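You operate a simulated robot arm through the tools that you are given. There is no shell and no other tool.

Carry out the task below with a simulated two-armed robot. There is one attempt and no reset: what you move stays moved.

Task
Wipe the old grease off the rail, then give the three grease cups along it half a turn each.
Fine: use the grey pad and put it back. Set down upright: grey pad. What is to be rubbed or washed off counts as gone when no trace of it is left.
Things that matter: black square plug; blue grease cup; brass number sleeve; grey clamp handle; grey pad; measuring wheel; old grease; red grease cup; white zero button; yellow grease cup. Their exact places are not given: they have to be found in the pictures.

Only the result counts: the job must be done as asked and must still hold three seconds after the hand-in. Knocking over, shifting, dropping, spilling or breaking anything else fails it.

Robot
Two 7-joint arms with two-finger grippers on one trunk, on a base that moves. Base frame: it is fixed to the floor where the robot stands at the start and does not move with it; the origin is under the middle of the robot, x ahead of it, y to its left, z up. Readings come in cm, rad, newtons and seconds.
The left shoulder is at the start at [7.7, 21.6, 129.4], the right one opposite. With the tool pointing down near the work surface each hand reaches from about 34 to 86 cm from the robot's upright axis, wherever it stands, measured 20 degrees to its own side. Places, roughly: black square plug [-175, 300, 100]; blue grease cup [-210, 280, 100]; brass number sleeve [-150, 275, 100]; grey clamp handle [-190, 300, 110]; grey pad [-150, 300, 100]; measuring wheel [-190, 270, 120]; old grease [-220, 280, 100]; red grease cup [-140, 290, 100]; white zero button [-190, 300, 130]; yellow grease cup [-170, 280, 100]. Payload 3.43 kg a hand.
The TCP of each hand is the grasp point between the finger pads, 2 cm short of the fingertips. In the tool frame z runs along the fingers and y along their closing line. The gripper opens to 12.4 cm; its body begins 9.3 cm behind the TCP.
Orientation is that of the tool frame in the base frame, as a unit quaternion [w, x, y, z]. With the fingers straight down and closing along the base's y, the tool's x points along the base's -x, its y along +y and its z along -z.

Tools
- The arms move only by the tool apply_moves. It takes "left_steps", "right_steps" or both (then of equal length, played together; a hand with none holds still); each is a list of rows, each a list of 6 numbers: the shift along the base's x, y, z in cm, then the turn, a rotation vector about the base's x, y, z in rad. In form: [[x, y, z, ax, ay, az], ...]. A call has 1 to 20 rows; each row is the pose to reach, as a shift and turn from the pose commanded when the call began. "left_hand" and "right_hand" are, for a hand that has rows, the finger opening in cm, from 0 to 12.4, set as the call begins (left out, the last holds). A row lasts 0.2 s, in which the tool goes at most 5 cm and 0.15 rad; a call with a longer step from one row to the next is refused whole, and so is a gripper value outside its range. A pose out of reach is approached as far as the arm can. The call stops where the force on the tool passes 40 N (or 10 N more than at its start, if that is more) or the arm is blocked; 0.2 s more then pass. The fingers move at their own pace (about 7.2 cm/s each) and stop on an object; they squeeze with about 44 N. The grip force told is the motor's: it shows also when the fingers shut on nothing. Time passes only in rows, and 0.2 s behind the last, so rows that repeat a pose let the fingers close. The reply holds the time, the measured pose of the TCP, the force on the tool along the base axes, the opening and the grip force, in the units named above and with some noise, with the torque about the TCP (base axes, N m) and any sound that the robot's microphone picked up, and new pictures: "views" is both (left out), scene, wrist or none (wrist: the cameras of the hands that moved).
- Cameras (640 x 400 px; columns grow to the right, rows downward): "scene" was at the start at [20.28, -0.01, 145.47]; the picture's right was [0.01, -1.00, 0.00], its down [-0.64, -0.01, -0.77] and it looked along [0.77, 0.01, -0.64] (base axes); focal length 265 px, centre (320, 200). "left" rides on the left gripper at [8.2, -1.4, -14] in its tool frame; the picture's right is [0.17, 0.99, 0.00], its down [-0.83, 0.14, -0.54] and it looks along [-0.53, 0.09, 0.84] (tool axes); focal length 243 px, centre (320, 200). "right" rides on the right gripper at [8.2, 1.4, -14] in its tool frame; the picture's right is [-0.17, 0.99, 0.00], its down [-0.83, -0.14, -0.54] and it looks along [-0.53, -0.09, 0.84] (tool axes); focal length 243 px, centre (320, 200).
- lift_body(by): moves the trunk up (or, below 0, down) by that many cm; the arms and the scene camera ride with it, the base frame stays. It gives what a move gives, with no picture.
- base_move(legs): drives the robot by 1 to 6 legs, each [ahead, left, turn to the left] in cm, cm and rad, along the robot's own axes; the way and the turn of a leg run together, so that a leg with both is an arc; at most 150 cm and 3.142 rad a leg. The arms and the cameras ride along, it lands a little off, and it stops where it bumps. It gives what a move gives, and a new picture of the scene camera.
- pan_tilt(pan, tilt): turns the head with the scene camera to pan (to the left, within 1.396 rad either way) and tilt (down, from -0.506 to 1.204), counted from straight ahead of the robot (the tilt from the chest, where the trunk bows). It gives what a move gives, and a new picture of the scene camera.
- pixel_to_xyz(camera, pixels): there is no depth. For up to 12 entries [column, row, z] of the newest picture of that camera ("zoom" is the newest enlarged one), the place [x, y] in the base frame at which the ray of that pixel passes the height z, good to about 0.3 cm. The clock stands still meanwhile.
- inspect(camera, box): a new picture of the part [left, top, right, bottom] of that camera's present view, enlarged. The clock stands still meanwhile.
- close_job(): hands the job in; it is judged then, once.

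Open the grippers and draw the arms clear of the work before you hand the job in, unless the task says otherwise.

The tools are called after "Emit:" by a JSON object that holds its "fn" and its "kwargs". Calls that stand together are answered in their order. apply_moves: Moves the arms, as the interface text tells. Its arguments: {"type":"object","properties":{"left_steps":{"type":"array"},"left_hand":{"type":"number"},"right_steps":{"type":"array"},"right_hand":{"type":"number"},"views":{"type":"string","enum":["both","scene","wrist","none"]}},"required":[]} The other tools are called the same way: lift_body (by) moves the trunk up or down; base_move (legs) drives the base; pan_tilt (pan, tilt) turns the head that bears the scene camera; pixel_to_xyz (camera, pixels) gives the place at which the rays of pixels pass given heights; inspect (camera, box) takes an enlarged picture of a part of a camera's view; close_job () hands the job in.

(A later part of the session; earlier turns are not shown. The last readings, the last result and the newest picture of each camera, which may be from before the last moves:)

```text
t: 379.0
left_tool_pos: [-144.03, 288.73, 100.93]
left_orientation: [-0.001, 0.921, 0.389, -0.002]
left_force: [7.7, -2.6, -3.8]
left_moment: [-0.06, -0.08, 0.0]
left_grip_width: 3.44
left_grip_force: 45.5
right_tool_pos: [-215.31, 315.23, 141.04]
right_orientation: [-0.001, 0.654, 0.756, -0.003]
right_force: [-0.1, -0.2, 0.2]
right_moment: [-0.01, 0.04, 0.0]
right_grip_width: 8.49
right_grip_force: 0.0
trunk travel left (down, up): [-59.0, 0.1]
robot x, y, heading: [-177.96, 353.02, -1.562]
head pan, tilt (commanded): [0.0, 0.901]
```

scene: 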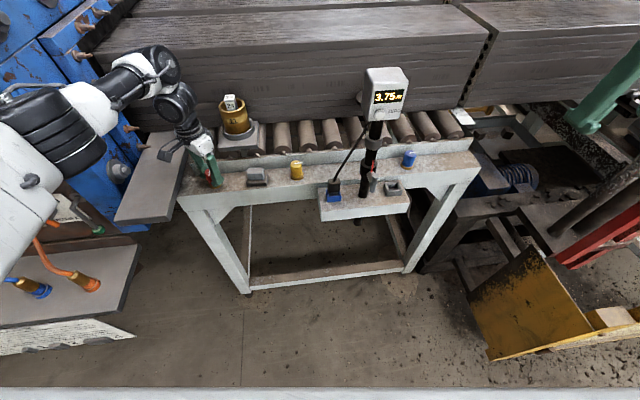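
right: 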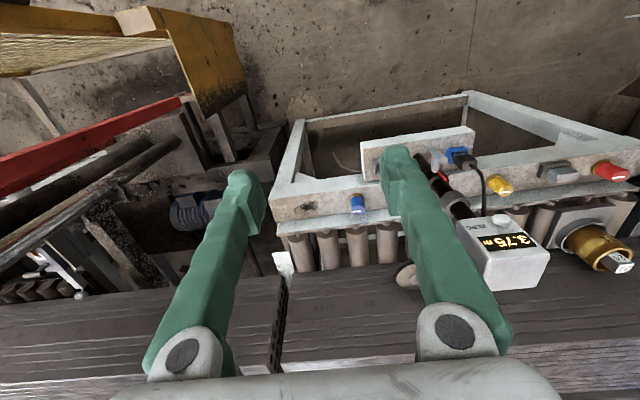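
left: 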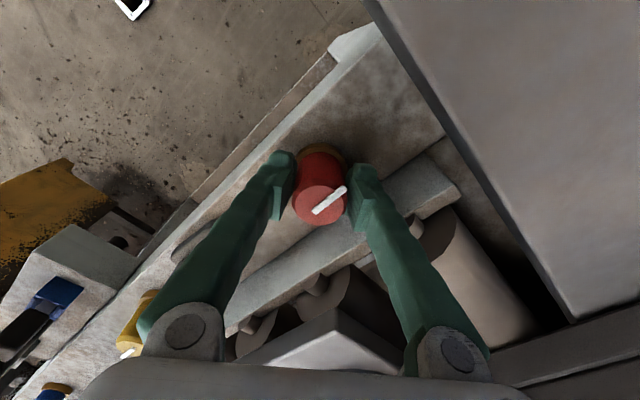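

Second quarter done. I open to 4.5, lift straight up and check the pointer.

Emit:
{"fn": "apply_moves", "kwargs": {"left_steps": [[0, 0, 0, 0, 0, 0], [0, 0, 0, 0, 0, 0], [0, 0, 2, 0, 0, 0], [0, 0, 5, 0, 0, 0], [0, 0, 9, 0, 0, 0], [0, 0, 13, 0, 0, 0], [0, 0, 13.5, 0, 0, 0.14], [0, 0, 13.5, 0, 0, 0.28], [0, 0, 13.5, 0, 0, 0.42], [0, 0, 13.5, 0, 0, 0.56], [0, 0, 13.5, 0, 0, 0.7], [0, 0, 13.5, 0, 0, 0.84], [0, 0, 13.5, 0, 0, 0.92]], "left_hand": 4.6, "views": "both"}}

Emit:
{"fn": "inspect", "kwargs": {"camera": "left", "box": [100, 60, 420, 240]}}

Emit:
{"fn": "inspect", "kwargs": {"camera": "scene", "box": [190, 140, 310, 210]}}

```text
t: 381.8
left_tool_pos: [-143.84, 288.83, 114.54]
left_orientation: [0.001, 0.651, 0.759, -0.003]
left_force: [0.7, 0.8, 0.4]
left_moment: [-0.04, 0.01, -0.01]
left_grip_width: 4.6
left_grip_force: 0.0
right_tool_pos: [-215.51, 315.17, 140.92]
right_orientation: [0.0, 0.654, 0.757, -0.004]
right_force: [0.0, -0.2, -0.3]
right_moment: [0.01, 0.06, 0.02]
right_grip_width: 8.49
right_grip_force: 0.1
trunk travel left (down, up): [-59.0, 0.1]
robot x, y, heading: [-177.87, 353.09, -1.566]
head pan, tilt (commanded): [0.0, 0.901]
```

scene: 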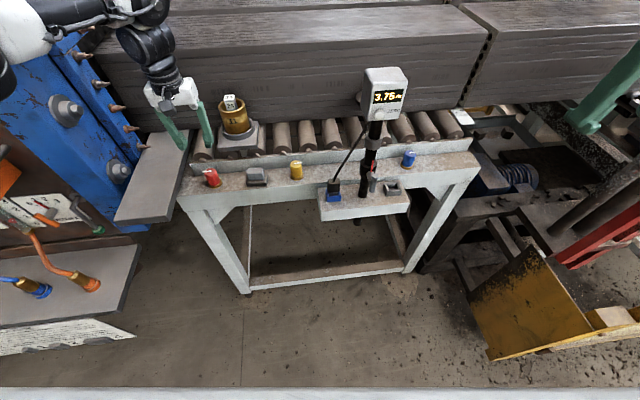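
left: 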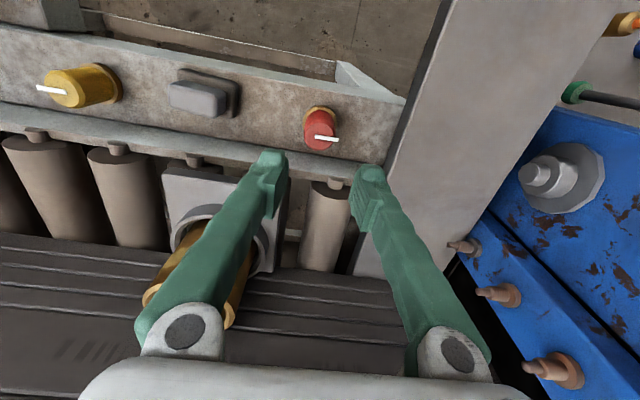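

```text
2.00 times, centred on (260, 150) of left
```

zoom: 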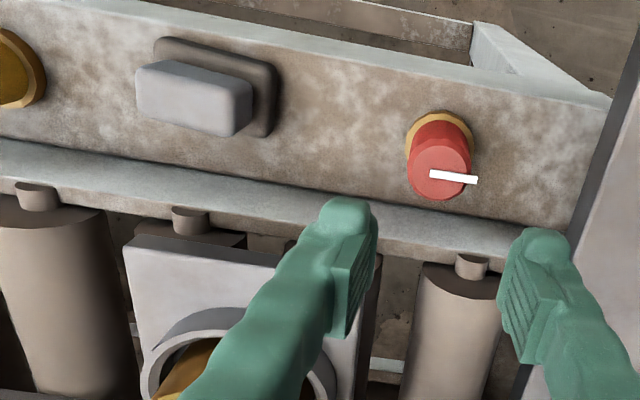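

```text
5.33 times, centred on (250, 175) of scene
```

zoom: 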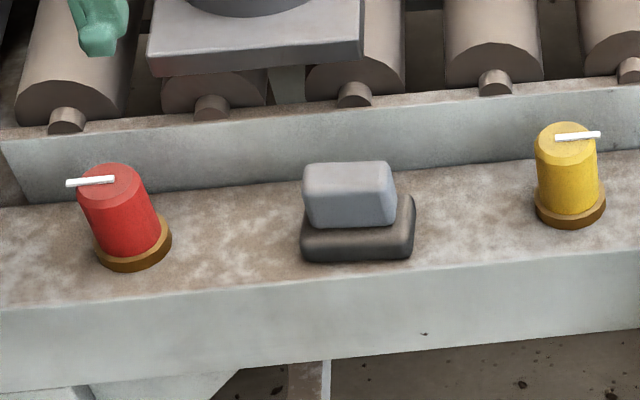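

Red cup pointer now points the opposite way: a half turn. I move the left hand over to the yellow cup.

Emit:
{"fn": "apply_moves", "kwargs": {"left_steps": [[-4.4, -0.4, 0, 0, 0, 0], [-8.8, -0.8, 0, 0, 0, 0], [-13.2, -1.2, 0, 0, 0, 0], [-17.6, -1.6, 0, 0, 0, 0], [-22, -2, 0, 0, 0, 0], [-25.5, -2.4, 0, 0, 0, 0], [-27, -2.6, 0, 0, 0, 0]], "views": "both"}}

Emit:
{"fn": "inspect", "kwargs": {"camera": "left", "box": [200, 80, 440, 230]}}

```text
t: 383.4
left_tool_pos: [-170.46, 286.85, 114.76]
left_orientation: [-0.002, 0.652, 0.758, -0.003]
left_force: [0.3, -0.1, 0.6]
left_moment: [0.0, -0.01, 0.0]
left_grip_width: 4.61
left_grip_force: 0.1
left hand out of reach, approached as far as the arm can: row 7
right_tool_pos: [-215.46, 315.31, 140.96]
right_orientation: [-0.001, 0.653, 0.757, -0.003]
right_force: [0.4, -0.3, 0.0]
right_moment: [-0.01, -0.03, -0.01]
right_grip_width: 8.5
right_grip_force: 0.0
trunk travel left (down, up): [-59.0, 0.1]
robot x, y, heading: [-178.56, 352.88, -1.56]
head pan, tilt (commanded): [0.0, 0.901]
```

scene: 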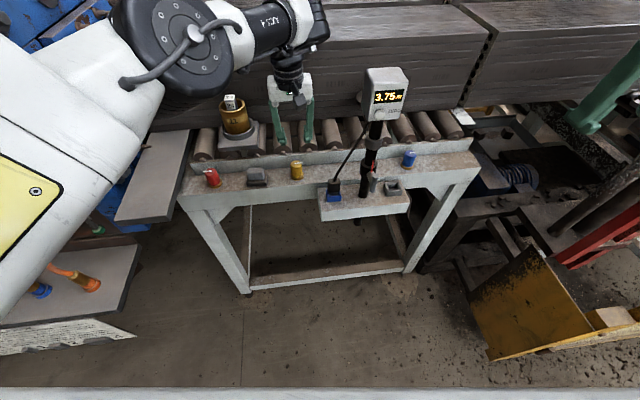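
left: 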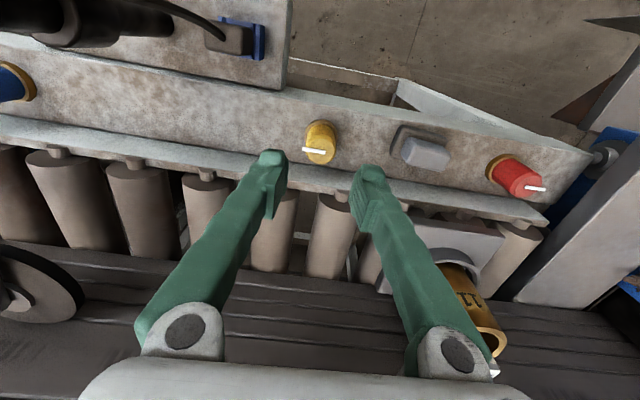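

```text
2.67 times, centred on (320, 155) of left
```

zoom: 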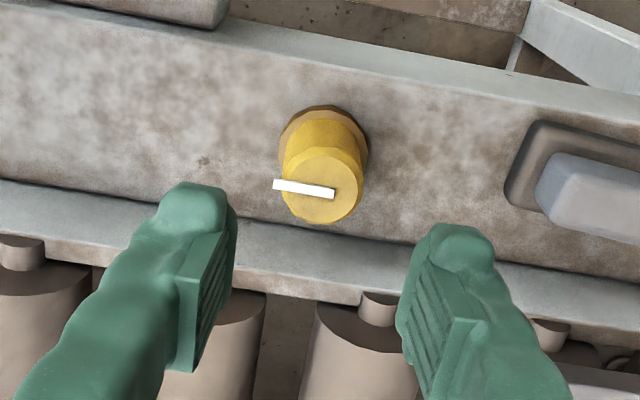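

The arm is near a limit here; I measure the yellow cup, then shift the base ~10 cm right (with the hand moved out of the way first).

Emit:
{"fn": "pixel_to_xyz", "kwargs": {"camera": "left", "pixels": [[320.75, 150.5, 102.8], [320.75, 137, 97.3], [320.75, 150.5, 102]]}}

Emit:
{"fn": "apply_moves", "kwargs": {"left_steps": [[3, 1, 2, 0, 0, 0], [6.5, 2, 4, 0, 0, 0], [10, 3, 5, 0, 0, 0], [14, 4, 5, 0, 0, 0]], "views": "none"}}

Emit:
{"fn": "base_move", "kwargs": {"legs": [[0, -11, 0]]}}

```text
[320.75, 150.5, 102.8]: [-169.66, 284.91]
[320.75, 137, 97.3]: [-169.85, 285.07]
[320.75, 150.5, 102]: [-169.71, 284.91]
```

```text
t: 384.4
left_tool_pos: [-156.07, 291.35, 119.64]
left_orientation: [0.001, 0.653, 0.757, -0.003]
left_force: [-0.5, -0.4, 0.0]
left_moment: [-0.04, 0.03, 0.04]
left_grip_width: 4.58
left_grip_force: 0.1
right_tool_pos: [-215.3, 315.33, 141.02]
right_orientation: [-0.001, 0.653, 0.757, -0.004]
right_force: [1.6, -0.3, -0.1]
right_moment: [-0.02, 0.08, -0.01]
right_grip_width: 8.49
right_grip_force: 0.2
trunk travel left (down, up): [-59.0, 0.1]
robot x, y, heading: [-177.83, 353.21, -1.561]
head pan, tilt (commanded): [0.0, 0.901]
```

```text
t: 386.6
left_tool_pos: [-167.11, 291.1, 119.61]
left_orientation: [0.001, 0.651, 0.759, -0.003]
left_force: [-0.1, -0.8, -0.2]
left_moment: [-0.02, -0.04, -0.01]
left_grip_width: 4.58
left_grip_force: 0.1
right_tool_pos: [-226.34, 315.07, 140.79]
right_orientation: [-0.001, 0.653, 0.758, -0.003]
right_force: [0.9, 0.4, -0.4]
right_moment: [-0.02, 0.03, 0.02]
right_grip_width: 8.51
right_grip_force: 0.0
trunk travel left (down, up): [-59.0, 0.1]
robot x, y, heading: [-188.91, 352.9, -1.559]
head pan, tilt (commanded): [0.0, 0.901]
```

scene: 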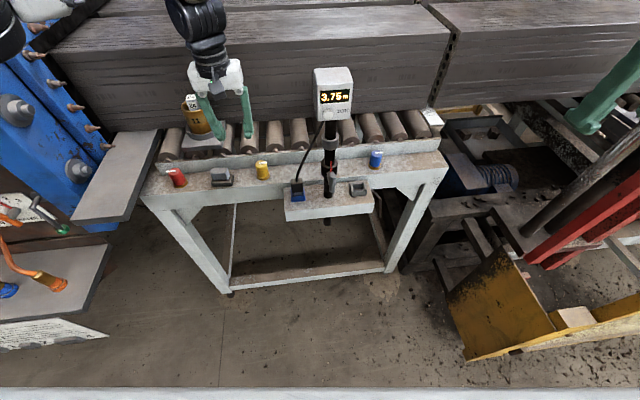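

Yellow axis ≈ (−169.7, 284.95). I move above it with the hand turned +0.707.

Emit:
{"fn": "apply_moves", "kwargs": {"left_steps": [[-0.5, -1.2, -1, 0, 0, 0.141], [-1, -2.4, -2, 0, 0, 0.283], [-1.5, -3.7, -3, 0, 0, 0.424], [-2.1, -5, -4, 0, 0, 0.566], [-2.6, -6.1, -5, 0, 0, 0.707], [-2.6, -6.1, -5, 0, 0, 0.707]], "left_hand": 4.8, "views": "both"}}

Emit:
{"fn": "inspect", "kwargs": {"camera": "left", "box": [240, 80, 420, 200]}}

```text
t: 387.9
left_tool_pos: [-169.83, 284.93, 114.73]
left_orientation: [0.0, 0.348, 0.938, -0.003]
left_force: [0.7, 0.8, -0.5]
left_moment: [-0.07, 0.01, -0.03]
left_grip_width: 4.79
left_grip_force: 0.1
right_tool_pos: [-226.33, 315.05, 140.9]
right_orientation: [-0.001, 0.652, 0.758, -0.004]
right_force: [0.2, -0.9, -1.0]
right_moment: [0.0, 0.02, 0.0]
right_grip_width: 8.47
right_grip_force: 0.0
trunk travel left (down, up): [-59.0, 0.1]
robot x, y, heading: [-188.97, 353.1, -1.555]
head pan, tilt (commanded): [0.0, 0.901]
```

scene: 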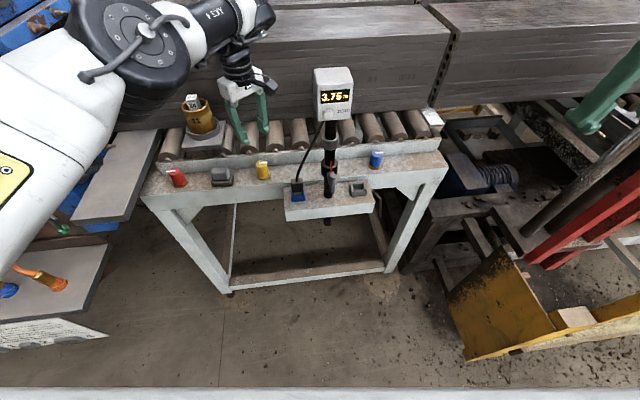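
left: 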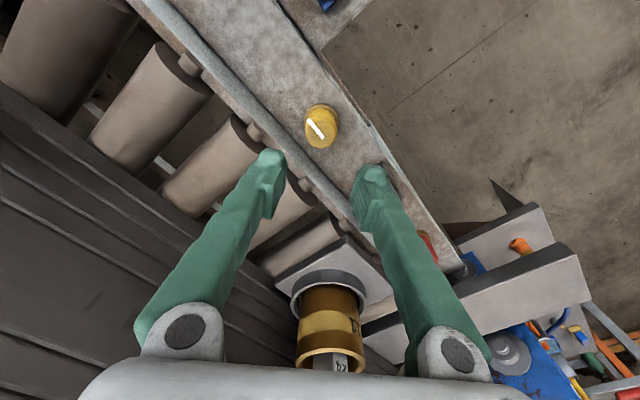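

```text
3.33 times, centred on (330, 140) of left
```

zoom: 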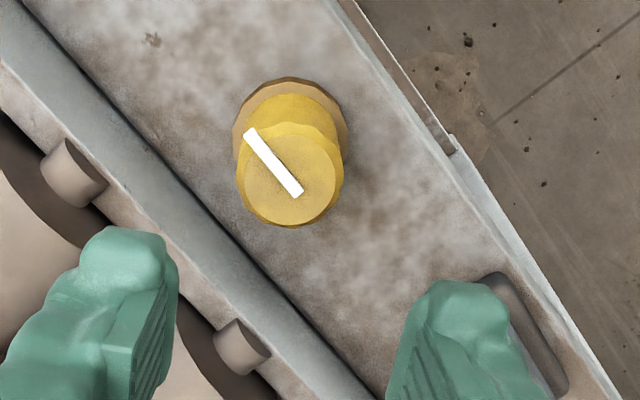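

I check the yellow axis from this view.

Emit:
{"fn": "pixel_to_xyz", "kwargs": {"camera": "left", "pixels": [[321.3, 134, 102.8], [321.3, 118.4, 97.3]]}}

```text
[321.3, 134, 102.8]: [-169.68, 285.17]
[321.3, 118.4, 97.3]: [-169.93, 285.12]
```

Aligned within a millimetre or two. I descend over the yellow cup.

Emit:
{"fn": "apply_moves", "kwargs": {"left_steps": [[0.05, 0.1, -3.5, 0, 0, 0], [0.05, 0.1, -7, 0, 0, 0], [0.05, 0.1, -9, 0, 0, 0], [0.05, 0.1, -11, 0, 0, 0], [0.05, 0.1, -12.5, 0, 0, 0], [0.05, 0.1, -13.6, 0, 0, 0], [0.05, 0.1, -13.6, 0, 0, 0]], "views": "both"}}

Emit:
{"fn": "inspect", "kwargs": {"camera": "scene", "box": [200, 90, 340, 210]}}

```text
t: 389.6
left_tool_pos: [-169.74, 285.99, 101.56]
left_orientation: [0.002, 0.35, 0.937, -0.006]
left_force: [-4.1, -4.8, 3.9]
left_moment: [-0.16, 0.08, -0.03]
left_grip_width: 5.2
left_grip_force: 3.8
left hand out of reach, approached as far as the arm can: row 4, 5, 6, 7
right_tool_pos: [-226.6, 315.1, 140.78]
right_orientation: [0.0, 0.653, 0.758, -0.003]
right_force: [0.5, 0.3, -0.6]
right_moment: [-0.02, -0.02, 0.0]
right_grip_width: 8.48
right_grip_force: 0.2
trunk travel left (down, up): [-59.0, 0.1]
robot x, y, heading: [-188.84, 352.79, -1.556]
head pan, tilt (commanded): [0.0, 0.901]
```

scene: 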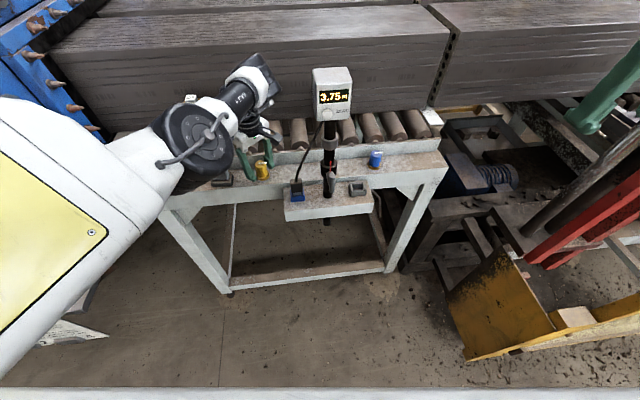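
left: 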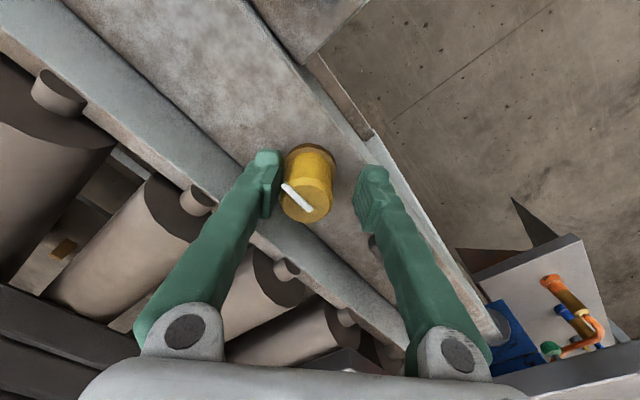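

```text
3.33 times, centred on (270, 150) of scene
```

zoom: 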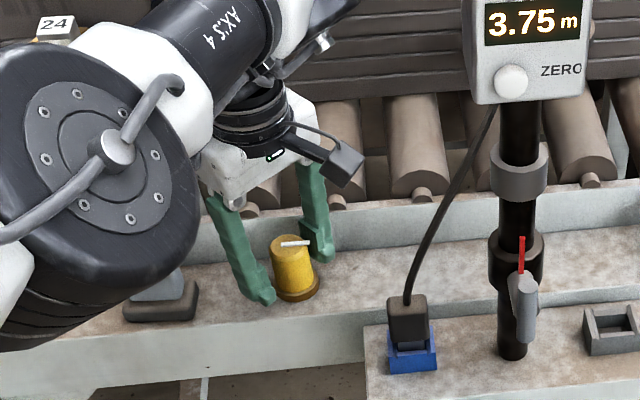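

The arm reaches a limit here (y drifted +1 cm and a finger touches the cup lightly). I lift straight up and reposition the base so the yellow cup lies where the red one did relative to the arm.

Emit:
{"fn": "apply_moves", "kwargs": {"left_steps": [[0, -0.5, 0.5, 0, 0, 0], [0, -0.5, 2.5, 0, 0, 0], [0, -0.5, 6, 0, 0, 0], [0, -0.3, 10, 0, 0, 0], [0, 0, 14, 0, 0, 0], [2, 2, 18, 0, 0, -0.14], [5, 4, 18, 0, 0, -0.28], [9, 5, 18, 0, 0, -0.42], [13, 6, 18, 0, 0, -0.56], [17, 6, 18, 0, 0, -0.7]], "views": "both"}}

Emit:
{"fn": "inspect", "kwargs": {"camera": "scene", "box": [200, 130, 340, 210]}}

```text
t: 391.8
left_tool_pos: [-152.43, 292.14, 119.39]
left_orientation: [-0.001, 0.65, 0.76, -0.004]
left_force: [0.2, -0.7, -0.6]
left_moment: [0.0, -0.01, 0.01]
left_grip_width: 4.8
left_grip_force: 0.1
left hand out of reach, approached as far as the arm can: row 1
right_tool_pos: [-226.38, 315.2, 140.92]
right_orientation: [-0.001, 0.653, 0.758, -0.004]
right_force: [0.2, 0.4, 1.4]
right_moment: [-0.01, 0.02, -0.01]
right_grip_width: 8.49
right_grip_force: 0.1
trunk travel left (down, up): [-59.0, 0.1]
robot x, y, heading: [-188.88, 352.58, -1.562]
head pan, tilt (commanded): [0.0, 0.901]
```

scene: 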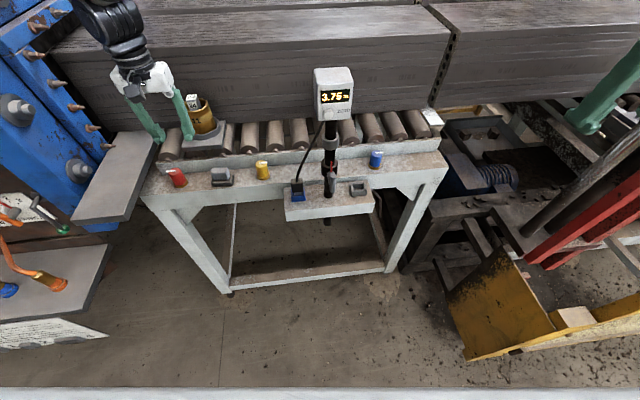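
left: 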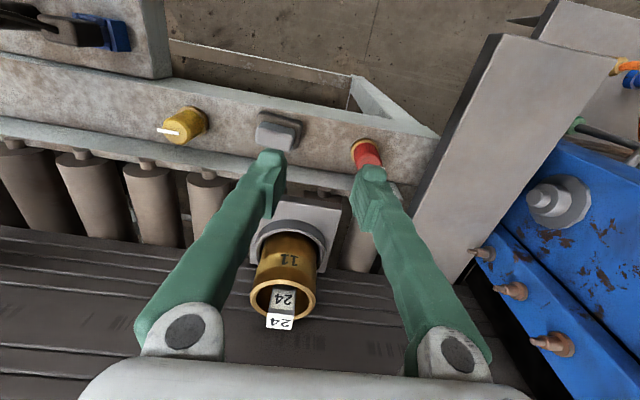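

```text
4.57 times, centred on (270, 170) of scene
```

zoom: 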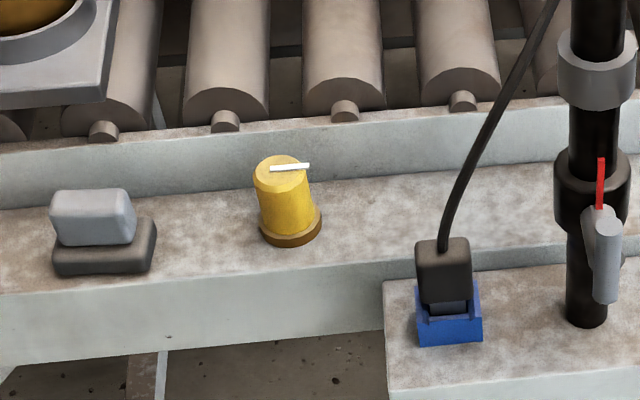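

Everything is intact. I check where the red posts and fence are before sliding the base further right.

Emit:
{"fn": "pixel_to_xyz", "kwargs": {"camera": "scene", "pixels": [[540, 262, 40], [525, 230, 60], [640, 205, 80], [640, 205, 100], [530, 225, 80], [640, 120, 120], [450, 290, 60], [568, 125, 125]]}}

Emit:
{"fn": "pan_tilt", "kwargs": {"pan": -0.7, "tilt": 0.6}}

```text
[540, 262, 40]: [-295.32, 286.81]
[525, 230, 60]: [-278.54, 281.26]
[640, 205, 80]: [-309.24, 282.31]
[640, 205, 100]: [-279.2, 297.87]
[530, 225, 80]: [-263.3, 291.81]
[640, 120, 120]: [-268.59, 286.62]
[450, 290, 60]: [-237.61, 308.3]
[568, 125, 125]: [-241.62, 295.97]
```

```text
t: 392.8
left_tool_pos: [-152.58, 292.08, 119.41]
left_orientation: [0.001, 0.649, 0.761, -0.003]
left_force: [-0.3, 0.2, -1.0]
left_moment: [0.02, -0.01, 0.01]
left_grip_width: 4.77
left_grip_force: 0.0
right_tool_pos: [-226.6, 315.07, 140.91]
right_orientation: [-0.001, 0.653, 0.758, -0.004]
right_force: [-0.6, 0.3, 0.1]
right_moment: [0.0, 0.02, 0.04]
right_grip_width: 8.48
right_grip_force: 0.1
trunk travel left (down, up): [-59.0, 0.1]
robot x, y, heading: [-188.98, 352.46, -1.557]
head pan, tilt (commanded): [-0.7, 0.6]
```

scene: 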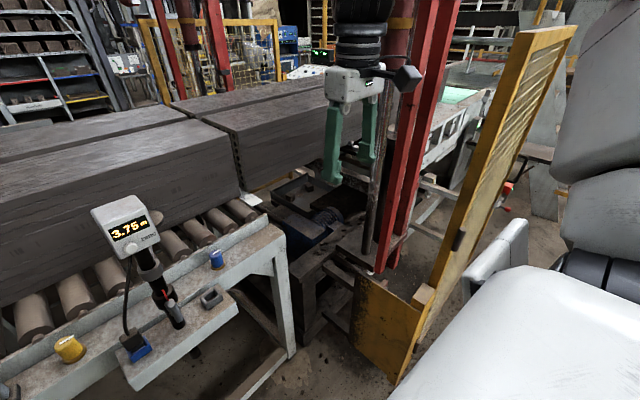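

The posts stay beyond x≈−262; after a 12.5 cm shift the right arm keeps clearance. I slide right 12.5 cm and 3 cm ahead.

Emit:
{"fn": "base_move", "kwargs": {"legs": [[3, -12.5, 0]]}}

Emit:
{"fn": "pan_tilt", "kwargs": {"pan": 0.15, "tilt": 0.9}}

```text
t: 395.2
left_tool_pos: [-165.01, 289.04, 119.35]
left_orientation: [0.0, 0.649, 0.761, -0.004]
left_force: [0.9, 0.2, 0.2]
left_moment: [0.03, -0.01, -0.01]
left_grip_width: 4.8
left_grip_force: 0.1
right_tool_pos: [-239.07, 311.81, 140.9]
right_orientation: [-0.001, 0.652, 0.758, -0.004]
right_force: [-0.1, 0.5, 0.6]
right_moment: [-0.01, 0.02, 0.01]
right_grip_width: 8.49
right_grip_force: 0.1
trunk travel left (down, up): [-59.0, 0.1]
robot x, y, heading: [-201.88, 349.64, -1.557]
head pan, tilt (commanded): [-0.7, 0.6]
```

scene: 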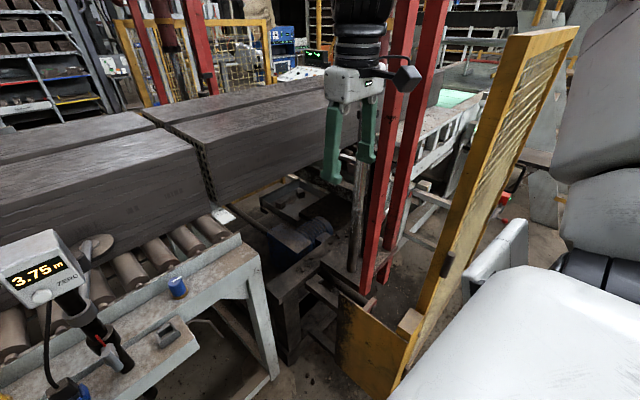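

```text
t: 396.3
left_tool_pos: [-165.07, 288.99, 119.39]
left_orientation: [0.001, 0.649, 0.761, -0.003]
left_force: [0.4, 0.5, 0.5]
left_moment: [0.03, 0.01, 0.01]
left_grip_width: 4.81
left_grip_force: 0.1
right_tool_pos: [-239.09, 311.95, 140.89]
right_orientation: [-0.001, 0.652, 0.758, -0.005]
right_force: [-0.2, 0.3, -0.3]
right_moment: [-0.04, -0.01, 0.03]
right_grip_width: 8.46
right_grip_force: 0.1
trunk travel left (down, up): [-59.0, 0.1]
robot x, y, heading: [-201.23, 349.33, -1.561]
head pan, tilt (commanded): [0.15, 0.901]
```

scene: 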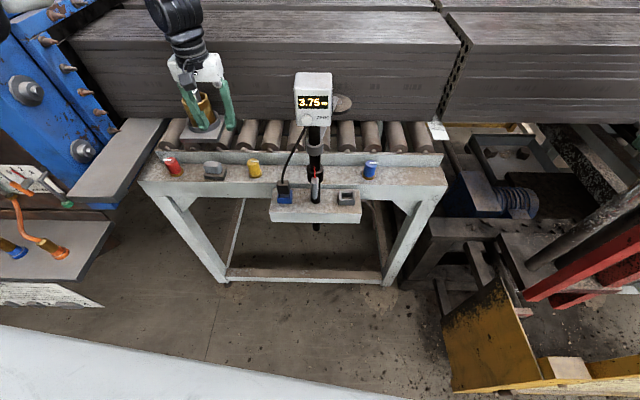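

Now I move above the yellow cup again with the hand turned +0.70.

Emit:
{"fn": "apply_moves", "kwargs": {"left_steps": [[-1, -0.8, -1, 0, 0, 0.14], [-2, -1.6, -2, 0, 0, 0.28], [-3, -2.4, -3, 0, 0, 0.42], [-4, -3.2, -4, 0, 0, 0.56], [-4.7, -3.95, -5, 0, 0, 0.7], [-4.7, -3.95, -5, 0, 0, 0.7]], "left_hand": 4.8, "views": "both"}}

Emit:
{"fn": "inspect", "kwargs": {"camera": "left", "box": [240, 80, 420, 200]}}

```text
t: 397.7
left_tool_pos: [-169.95, 285.03, 114.3]
left_orientation: [0.002, 0.348, 0.937, -0.002]
left_force: [-0.1, 0.1, -0.1]
left_moment: [0.01, 0.04, -0.01]
left_grip_width: 4.82
left_grip_force: 0.1
right_tool_pos: [-239.14, 311.87, 141.07]
right_orientation: [-0.001, 0.653, 0.758, -0.004]
right_force: [-0.1, -0.1, 0.0]
right_moment: [0.01, -0.01, 0.02]
right_grip_width: 8.5
right_grip_force: 0.0
trunk travel left (down, up): [-59.0, 0.1]
robot x, y, heading: [-201.59, 349.9, -1.552]
head pan, tilt (commanded): [0.15, 0.901]
```

scene: 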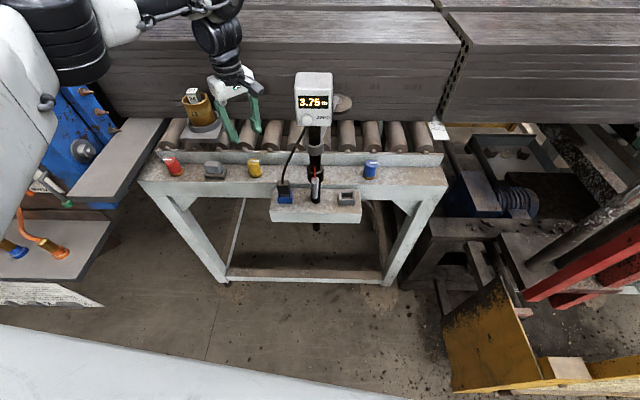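
left: 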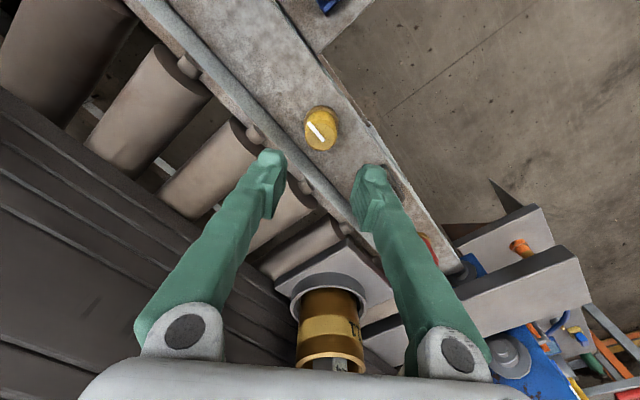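

```text
3.33 times, centred on (330, 140) of left
```

zoom: 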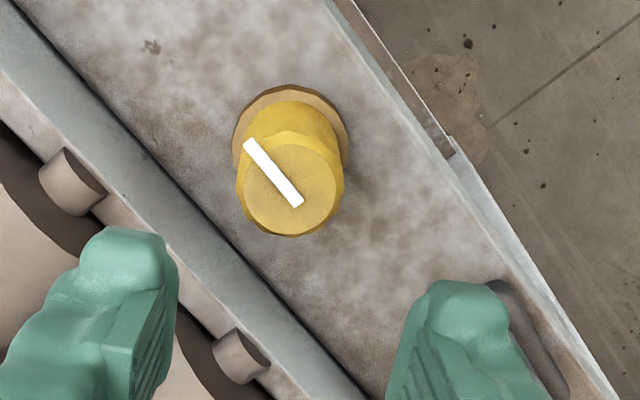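

The arm is in a good posture now. I descend over the yellow cup.

Emit:
{"fn": "apply_moves", "kwargs": {"left_steps": [[0.15, 0.05, -3.5, 0, 0, 0], [0.15, 0.05, -7, 0, 0, 0], [0.15, 0.05, -9, 0, 0, 0], [0.15, 0.05, -11, 0, 0, 0], [0.15, 0.05, -12.3, 0, 0, 0], [0.15, 0.05, -13.2, 0, 0, 0], [0.15, 0.05, -13.2, 0, 0, 0]], "views": "both"}}

```text
t: 399.3
left_tool_pos: [-169.61, 285.09, 101.16]
left_orientation: [0.002, 0.348, 0.937, -0.003]
left_force: [0.0, -0.1, -1.0]
left_moment: [-0.01, 0.0, -0.02]
left_grip_width: 4.82
left_grip_force: 0.1
right_tool_pos: [-239.11, 311.99, 140.94]
right_orientation: [0.0, 0.652, 0.758, -0.004]
right_force: [-0.8, -0.2, 0.2]
right_moment: [-0.01, 0.02, -0.03]
right_grip_width: 8.49
right_grip_force: 0.1
trunk travel left (down, up): [-59.0, 0.1]
robot x, y, heading: [-201.95, 349.51, -1.553]
head pan, tilt (commanded): [0.15, 0.901]
```

scene: 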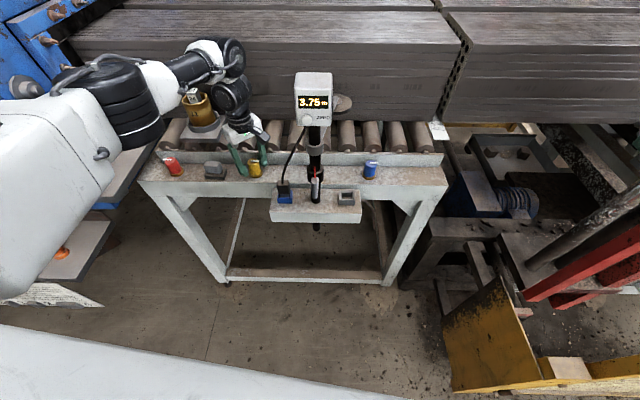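
left: 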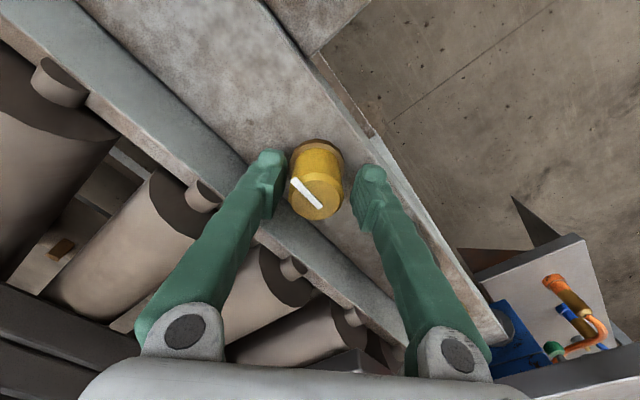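

No contact, no reach warning. I close on the yellow cup and turn the first quarter.

Emit:
{"fn": "apply_moves", "kwargs": {"left_steps": [[0, 0, 0, 0, 0, 0], [0, 0, 0, 0, 0, 0], [0, 0, 0, 0, 0, 0]], "left_hand": 2, "views": "none"}}

Emit:
{"fn": "apply_moves", "kwargs": {"left_steps": [[0, 0, 0, 0, 0, -0.1], [0, 0, 0, 0, 0, -0.2], [0, 0, 0, 0, 0, -0.3], [0, 0, 0, 0, 0, -0.4], [0, 0, 0, 0, 0, -0.5], [0, 0, 0, 0, 0, -0.6], [0, 0, 0, 0, 0, -0.7], [0, 0, 0, 0, 0, -0.8], [0, 0, 0, 0, 0, -0.9], [0, 0, 0, 0, 0, -1.0], [0, 0, 0, 0, 0, -1.1], [0, 0, 0, 0, 0, -1.2], [0, 0, 0, 0, 0, -1.3], [0, 0, 0, 0, 0, -1.4], [0, 0, 0, 0, 0, -1.5], [0, 0, 0, 0, 0, -1.571], [0, 0, 0, 0, 0, -1.571]], "views": "both"}}

```text
t: 400.1
left_tool_pos: [-169.8, 284.96, 101.16]
left_orientation: [0.001, 0.348, 0.937, -0.003]
left_force: [-5.2, -7.9, -2.0]
left_moment: [-0.24, 0.1, 0.01]
left_grip_width: 3.44
left_grip_force: 45.0
right_tool_pos: [-239.15, 311.84, 140.78]
right_orientation: [-0.001, 0.652, 0.758, -0.004]
right_force: [0.5, 0.4, -0.9]
right_moment: [-0.03, 0.0, 0.01]
right_grip_width: 8.49
right_grip_force: 0.1
trunk travel left (down, up): [-59.0, 0.1]
robot x, y, heading: [-201.62, 350.18, -1.559]
head pan, tilt (commanded): [0.15, 0.901]
```

```text
t: 403.7
left_tool_pos: [-169.71, 284.97, 101.27]
left_orientation: [-0.001, 0.909, 0.416, -0.003]
left_force: [-6.2, -13.7, 11.7]
left_moment: [-0.17, 0.1, -0.01]
left_grip_width: 3.47
left_grip_force: 45.0
right_tool_pos: [-239.27, 311.85, 140.91]
right_orientation: [0.0, 0.652, 0.758, -0.003]
right_force: [-1.0, 0.9, 0.9]
right_moment: [0.01, 0.0, -0.01]
right_grip_width: 8.49
right_grip_force: 0.0
trunk travel left (down, up): [-59.0, 0.1]
robot x, y, heading: [-201.69, 349.67, -1.559]
head pan, tilt (commanded): [0.15, 0.901]
```

scene: 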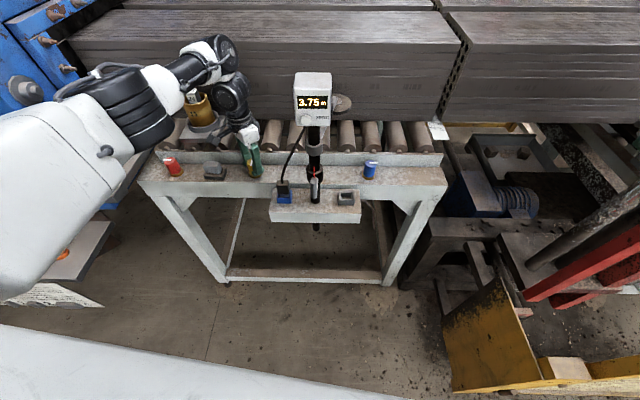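
left: 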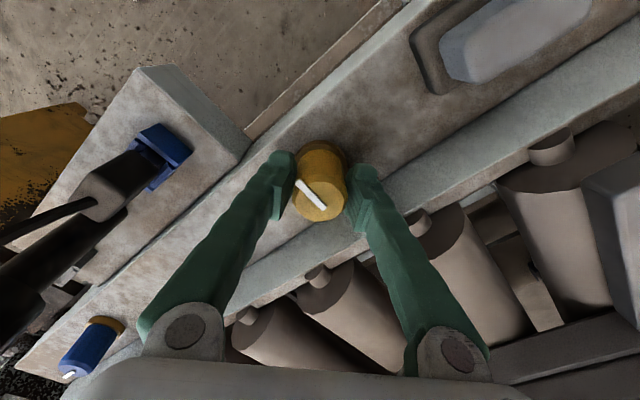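

First quarter done. I open, swing back, and grip again for the second quarter.

Emit:
{"fn": "apply_moves", "kwargs": {"left_steps": [[0, 0, 0, 0, 0, 0], [0, 0, 0, 0, 0, 0], [0, 0.05, 0, 0, 0, 0.12], [0, 0.05, 0, 0, 0, 0.24], [0, 0.05, 0, 0, 0, 0.36], [0, 0.05, 0, 0, 0, 0.48], [0, 0.05, 0, 0, 0, 0.6], [0, 0.05, 0, 0, 0, 0.72], [0, 0.05, 0, 0, 0, 0.84], [0, 0.05, 0, 0, 0, 0.96], [0, 0.05, 0, 0, 0, 1.08], [0, 0.05, 0, 0, 0, 1.2], [0, 0.05, 0, 0, 0, 1.32], [0, 0.05, 0, 0, 0, 1.44], [0, 0.05, 0, 0, 0, 1.54], [0, 0.05, 0, 0, 0, 1.54]], "left_hand": 4.7, "views": "wrist"}}

```text
t: 407.1
left_tool_pos: [-169.78, 285.07, 101.26]
left_orientation: [0.001, 0.362, 0.932, -0.003]
left_force: [0.5, -0.3, 0.3]
left_moment: [0.02, 0.0, 0.0]
left_grip_width: 4.7
left_grip_force: 0.0
right_tool_pos: [-239.06, 311.85, 140.89]
right_orientation: [0.0, 0.652, 0.758, -0.004]
right_force: [0.7, -0.4, 0.7]
right_moment: [0.02, -0.02, 0.01]
right_grip_width: 8.49
right_grip_force: 0.0
trunk travel left (down, up): [-59.0, 0.1]
robot x, y, heading: [-201.27, 349.58, -1.558]
head pan, tilt (commanded): [0.15, 0.901]
```

left: 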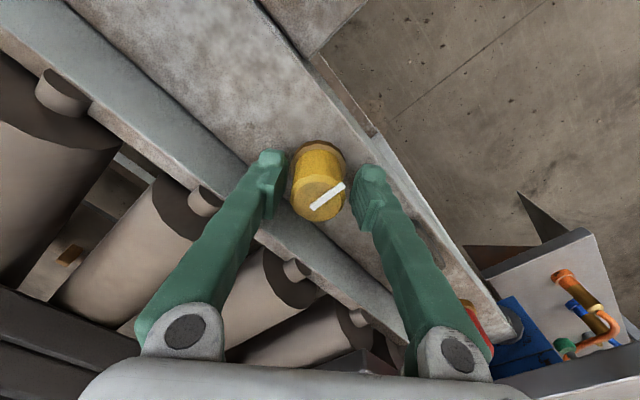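

The pointer has turned a quarter. I close and turn the second quarter.

Emit:
{"fn": "apply_moves", "kwargs": {"left_steps": [[0, 0, 0, 0, 0, 0], [0, 0, 0, 0, 0, 0], [0, 0, 0, 0, 0, 0]], "left_hand": 2, "views": "none"}}

Emit:
{"fn": "apply_moves", "kwargs": {"left_steps": [[0, 0, 0, 0, 0, -0.1], [0, 0, 0, 0, 0, -0.2], [0, 0, 0, 0, 0, -0.3], [0, 0, 0, 0, 0, -0.4], [0, 0, 0, 0, 0, -0.5], [0, 0, 0, 0, 0, -0.6], [0, 0, 0, 0, 0, -0.7], [0, 0, 0, 0, 0, -0.8], [0, 0, 0, 0, 0, -0.9], [0, 0, 0, 0, 0, -1.0], [0, 0, 0, 0, 0, -1.1], [0, 0, 0, 0, 0, -1.2], [0, 0, 0, 0, 0, -1.3], [0, 0, 0, 0, 0, -1.4], [0, 0, 0, 0, 0, -1.5], [0, 0, 0, 0, 0, -1.571], [0, 0, 0, 0, 0, -1.571]], "views": "wrist"}}

```text
t: 407.9
left_tool_pos: [-169.83, 285.0, 101.26]
left_orientation: [0.001, 0.363, 0.932, -0.003]
left_force: [-3.6, -3.5, -0.4]
left_moment: [-0.13, 0.05, -0.04]
left_grip_width: 3.5
left_grip_force: 44.8
right_tool_pos: [-239.28, 311.79, 140.88]
right_orientation: [-0.001, 0.652, 0.758, -0.003]
right_force: [-0.3, -0.1, -1.0]
right_moment: [0.01, -0.04, -0.03]
right_grip_width: 8.47
right_grip_force: 0.1
trunk travel left (down, up): [-59.0, 0.1]
robot x, y, heading: [-201.38, 349.8, -1.556]
head pan, tilt (commanded): [0.15, 0.901]
```

```text
t: 411.5
left_tool_pos: [-169.81, 285.03, 101.13]
left_orientation: [0.001, 0.916, 0.402, -0.002]
left_force: [-3.6, -9.0, 7.8]
left_moment: [0.02, -0.12, -0.02]
left_grip_width: 3.44
left_grip_force: 44.9
right_tool_pos: [-239.17, 311.96, 141.0]
right_orientation: [0.0, 0.652, 0.758, -0.003]
right_force: [0.1, 0.3, -0.4]
right_moment: [-0.02, 0.03, 0.01]
right_grip_width: 8.51
right_grip_force: 0.1
trunk travel left (down, up): [-59.0, 0.1]
robot x, y, heading: [-201.57, 349.72, -1.554]
head pan, tilt (commanded): [0.15, 0.901]
```

left: 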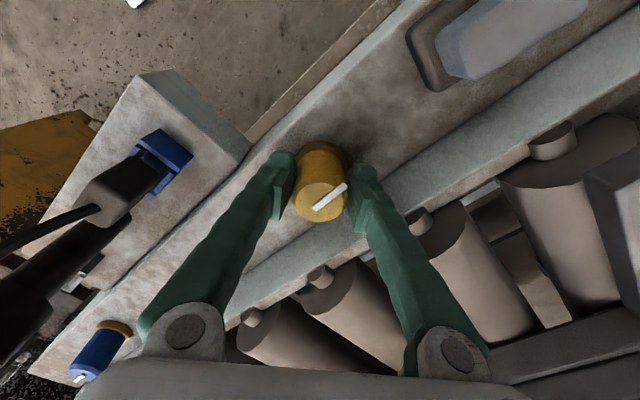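

I release, lift straight up, turn the hand back to neutral and check the yellow pointer.

Emit:
{"fn": "apply_moves", "kwargs": {"left_steps": [[0, 0, 0, 0, 0, 0], [0, 0, 0, 0, 0, 0], [0, 0, 2, 0, 0, 0], [0, 0, 5, 0, 0, 0], [0, 0, 9, 0, 0, 0], [0, 0, 13, 0, 0, 0], [1, 0.5, 15, 0, 0, 0.14], [3, 1, 16, 0, 0, 0.28], [6, 2, 17, 0, 0, 0.42], [9, 3, 18, 0, 0, 0.56], [12, 4, 19, 0, 0, 0.7], [15, 5, 20, 0, 0, 0.8], [18, 6, 21, 0, 0, 0.86]], "left_hand": 4.6, "views": "both"}}

Emit:
{"fn": "inspect", "kwargs": {"camera": "scene", "box": [150, 130, 290, 210]}}

```text
t: 414.3
left_tool_pos: [-151.74, 291.26, 122.21]
left_orientation: [0.0, 0.664, 0.748, -0.004]
left_force: [0.0, -0.6, -0.2]
left_moment: [-0.03, 0.03, 0.0]
left_grip_width: 4.57
left_grip_force: 0.1
right_tool_pos: [-239.04, 312.07, 140.92]
right_orientation: [0.0, 0.652, 0.758, -0.004]
right_force: [-0.3, -0.1, 0.5]
right_moment: [0.01, 0.0, -0.01]
right_grip_width: 8.47
right_grip_force: 0.0
trunk travel left (down, up): [-59.0, 0.1]
robot x, y, heading: [-201.67, 349.94, -1.556]
head pan, tilt (commanded): [0.15, 0.901]
```

scene: 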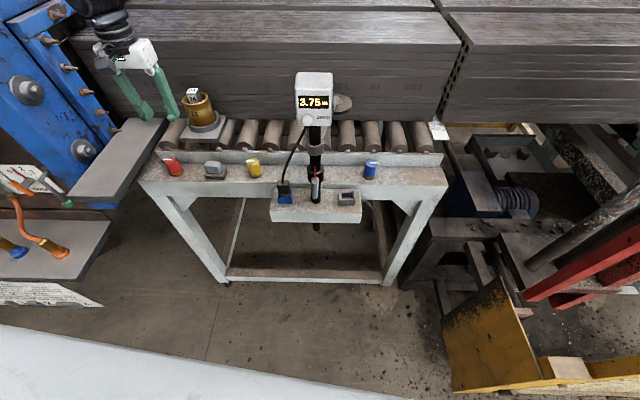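
left: 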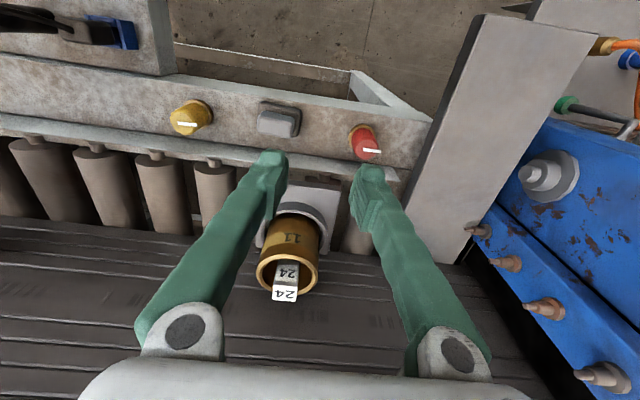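

```text
4.57 times, centred on (220, 170) of scene
```

zoom: 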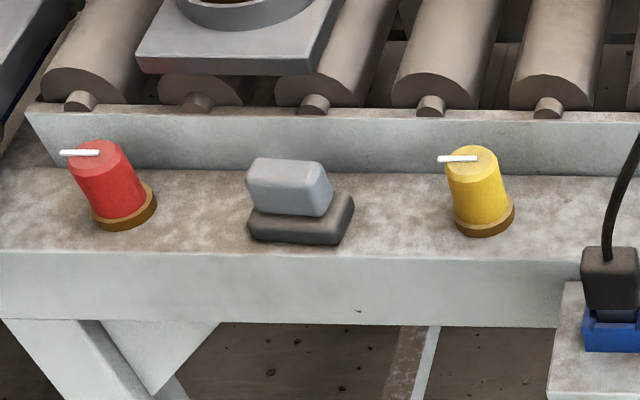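

Both pointers now point the other way. I zoom in to compare their angles precisely.

Emit:
{"fn": "inspect", "kwargs": {"camera": "left", "box": [150, 80, 230, 150]}}

Emit:
{"fn": "inspect", "kwargs": {"camera": "left", "box": [330, 110, 410, 180]}}

Emit:
{"fn": "inspect", "kwargs": {"camera": "scene", "box": [235, 150, 275, 185]}}

```text
5.71 times, centred on (190, 115) of left
```

zoom: 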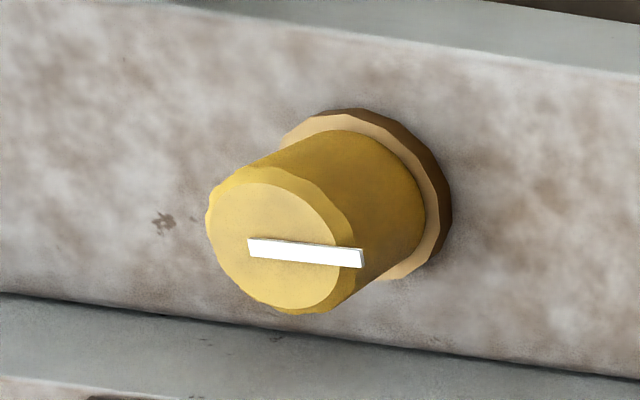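

```text
5.71 times, centred on (370, 145) of left
```

zoom: 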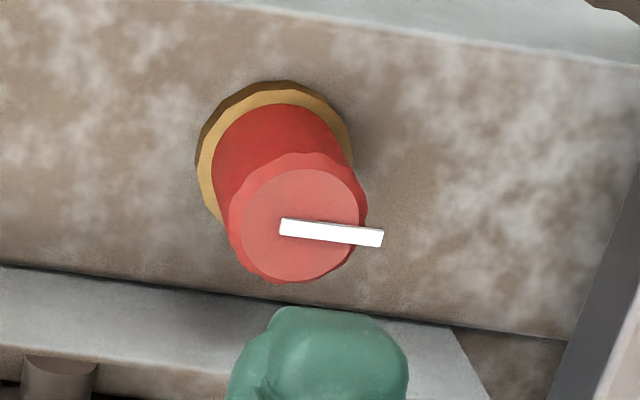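

```text
11.43 times, centred on (255, 168) of scene
```

zoom: 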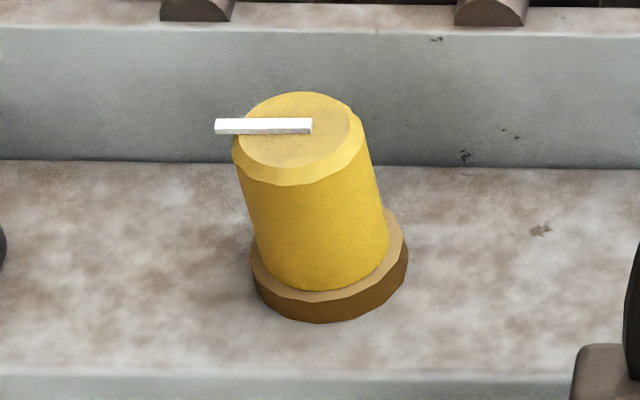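

I convert the pointer ends to base coordinates at the cap height to get their angles.

Emit:
{"fn": "pixel_to_xyz", "kwargs": {"camera": "left", "pixels": [[177.2, 123.4, 103], [197.5, 125.2, 103], [362.8, 150.1, 103], [381.2, 151.7, 103]]}}

Emit:
{"fn": "pixel_to_xyz", "kwargs": {"camera": "zoom", "pixels": [[214, 126, 103], [313, 125, 103]]}}

```text
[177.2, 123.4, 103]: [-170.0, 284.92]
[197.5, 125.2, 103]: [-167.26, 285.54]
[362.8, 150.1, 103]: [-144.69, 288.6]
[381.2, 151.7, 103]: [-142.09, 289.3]
```

```text
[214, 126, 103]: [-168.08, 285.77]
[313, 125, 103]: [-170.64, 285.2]
```

Red ≈0.26 rad and yellow ≈0.22 rad from +x: both are a half turn. For blue I use the right hand; first I tuck the left hand back, then return the base to x≈−178.

Emit:
{"fn": "apply_moves", "kwargs": {"left_steps": [[-2, 3, 2.5, 0, 0, 0], [-4, 6, 5, 0, 0, 0], [-6, 9, 7.5, 0, 0, 0], [-8, 12, 10, 0, 0, 0], [-10, 15, 12.5, 0, 0, 0], [-12, 18, 15, 0, 0, 0], [-13, 20, 18, 0, 0, 0]], "views": "none"}}

Emit:
{"fn": "base_move", "kwargs": {"legs": [[3, 23.5, 0]]}}

Emit:
{"fn": "pan_tilt", "kwargs": {"pan": -0.15, "tilt": 0.9}}

```text
t: 415.9
left_tool_pos: [-164.47, 311.78, 140.17]
left_orientation: [0.001, 0.664, 0.748, -0.003]
left_force: [-0.2, 0.5, -0.1]
left_moment: [-0.02, -0.03, 0.02]
left_grip_width: 4.6
left_grip_force: 0.0
right_tool_pos: [-239.28, 312.17, 141.01]
right_orientation: [0.0, 0.652, 0.758, -0.003]
right_force: [-1.2, 0.3, -0.6]
right_moment: [-0.05, -0.01, 0.03]
right_grip_width: 8.5
right_grip_force: 0.0
trunk travel left (down, up): [-59.0, 0.1]
robot x, y, heading: [-201.93, 349.8, -1.556]
head pan, tilt (commanded): [0.15, 0.901]
```

```text
t: 419.6
left_tool_pos: [-141.25, 308.64, 140.11]
left_orientation: [0.001, 0.666, 0.746, -0.004]
left_force: [-0.7, 0.0, 0.0]
left_moment: [0.0, -0.01, 0.0]
left_grip_width: 4.6
left_grip_force: 0.0
right_tool_pos: [-215.95, 309.26, 140.92]
right_orientation: [0.0, 0.653, 0.757, -0.003]
right_force: [0.6, -1.4, -0.6]
right_moment: [0.0, 0.0, 0.02]
right_grip_width: 8.47
right_grip_force: 0.1
trunk travel left (down, up): [-59.0, 0.1]
robot x, y, heading: [-178.51, 346.74, -1.561]
head pan, tilt (commanded): [0.15, 0.901]
```

scene: 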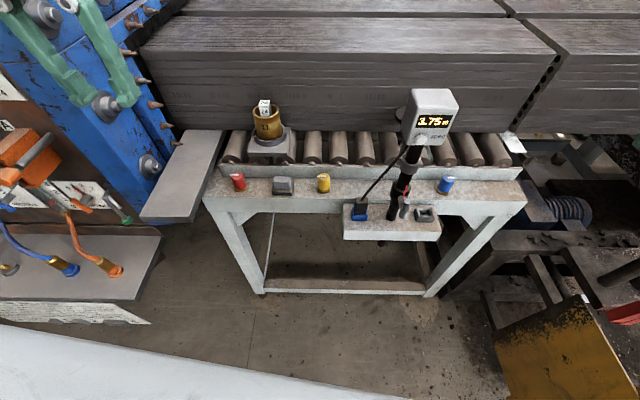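

```text
t: 420.4
left_tool_pos: [-141.3, 308.68, 140.21]
left_orientation: [0.001, 0.666, 0.746, -0.003]
left_force: [-0.2, 0.2, 0.0]
left_moment: [-0.02, 0.03, 0.0]
left_grip_width: 4.61
left_grip_force: 0.1
right_tool_pos: [-215.96, 309.32, 140.9]
right_orientation: [-0.001, 0.653, 0.757, -0.004]
right_force: [0.6, -0.2, -0.2]
right_moment: [0.0, -0.01, -0.03]
right_grip_width: 8.5
right_grip_force: 0.1
trunk travel left (down, up): [-59.0, 0.1]
robot x, y, heading: [-178.39, 347.0, -1.559]
head pan, tilt (commanded): [-0.15, 0.901]
```

scene: 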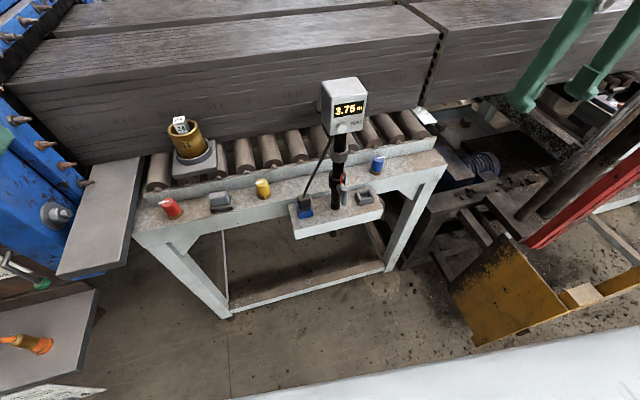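

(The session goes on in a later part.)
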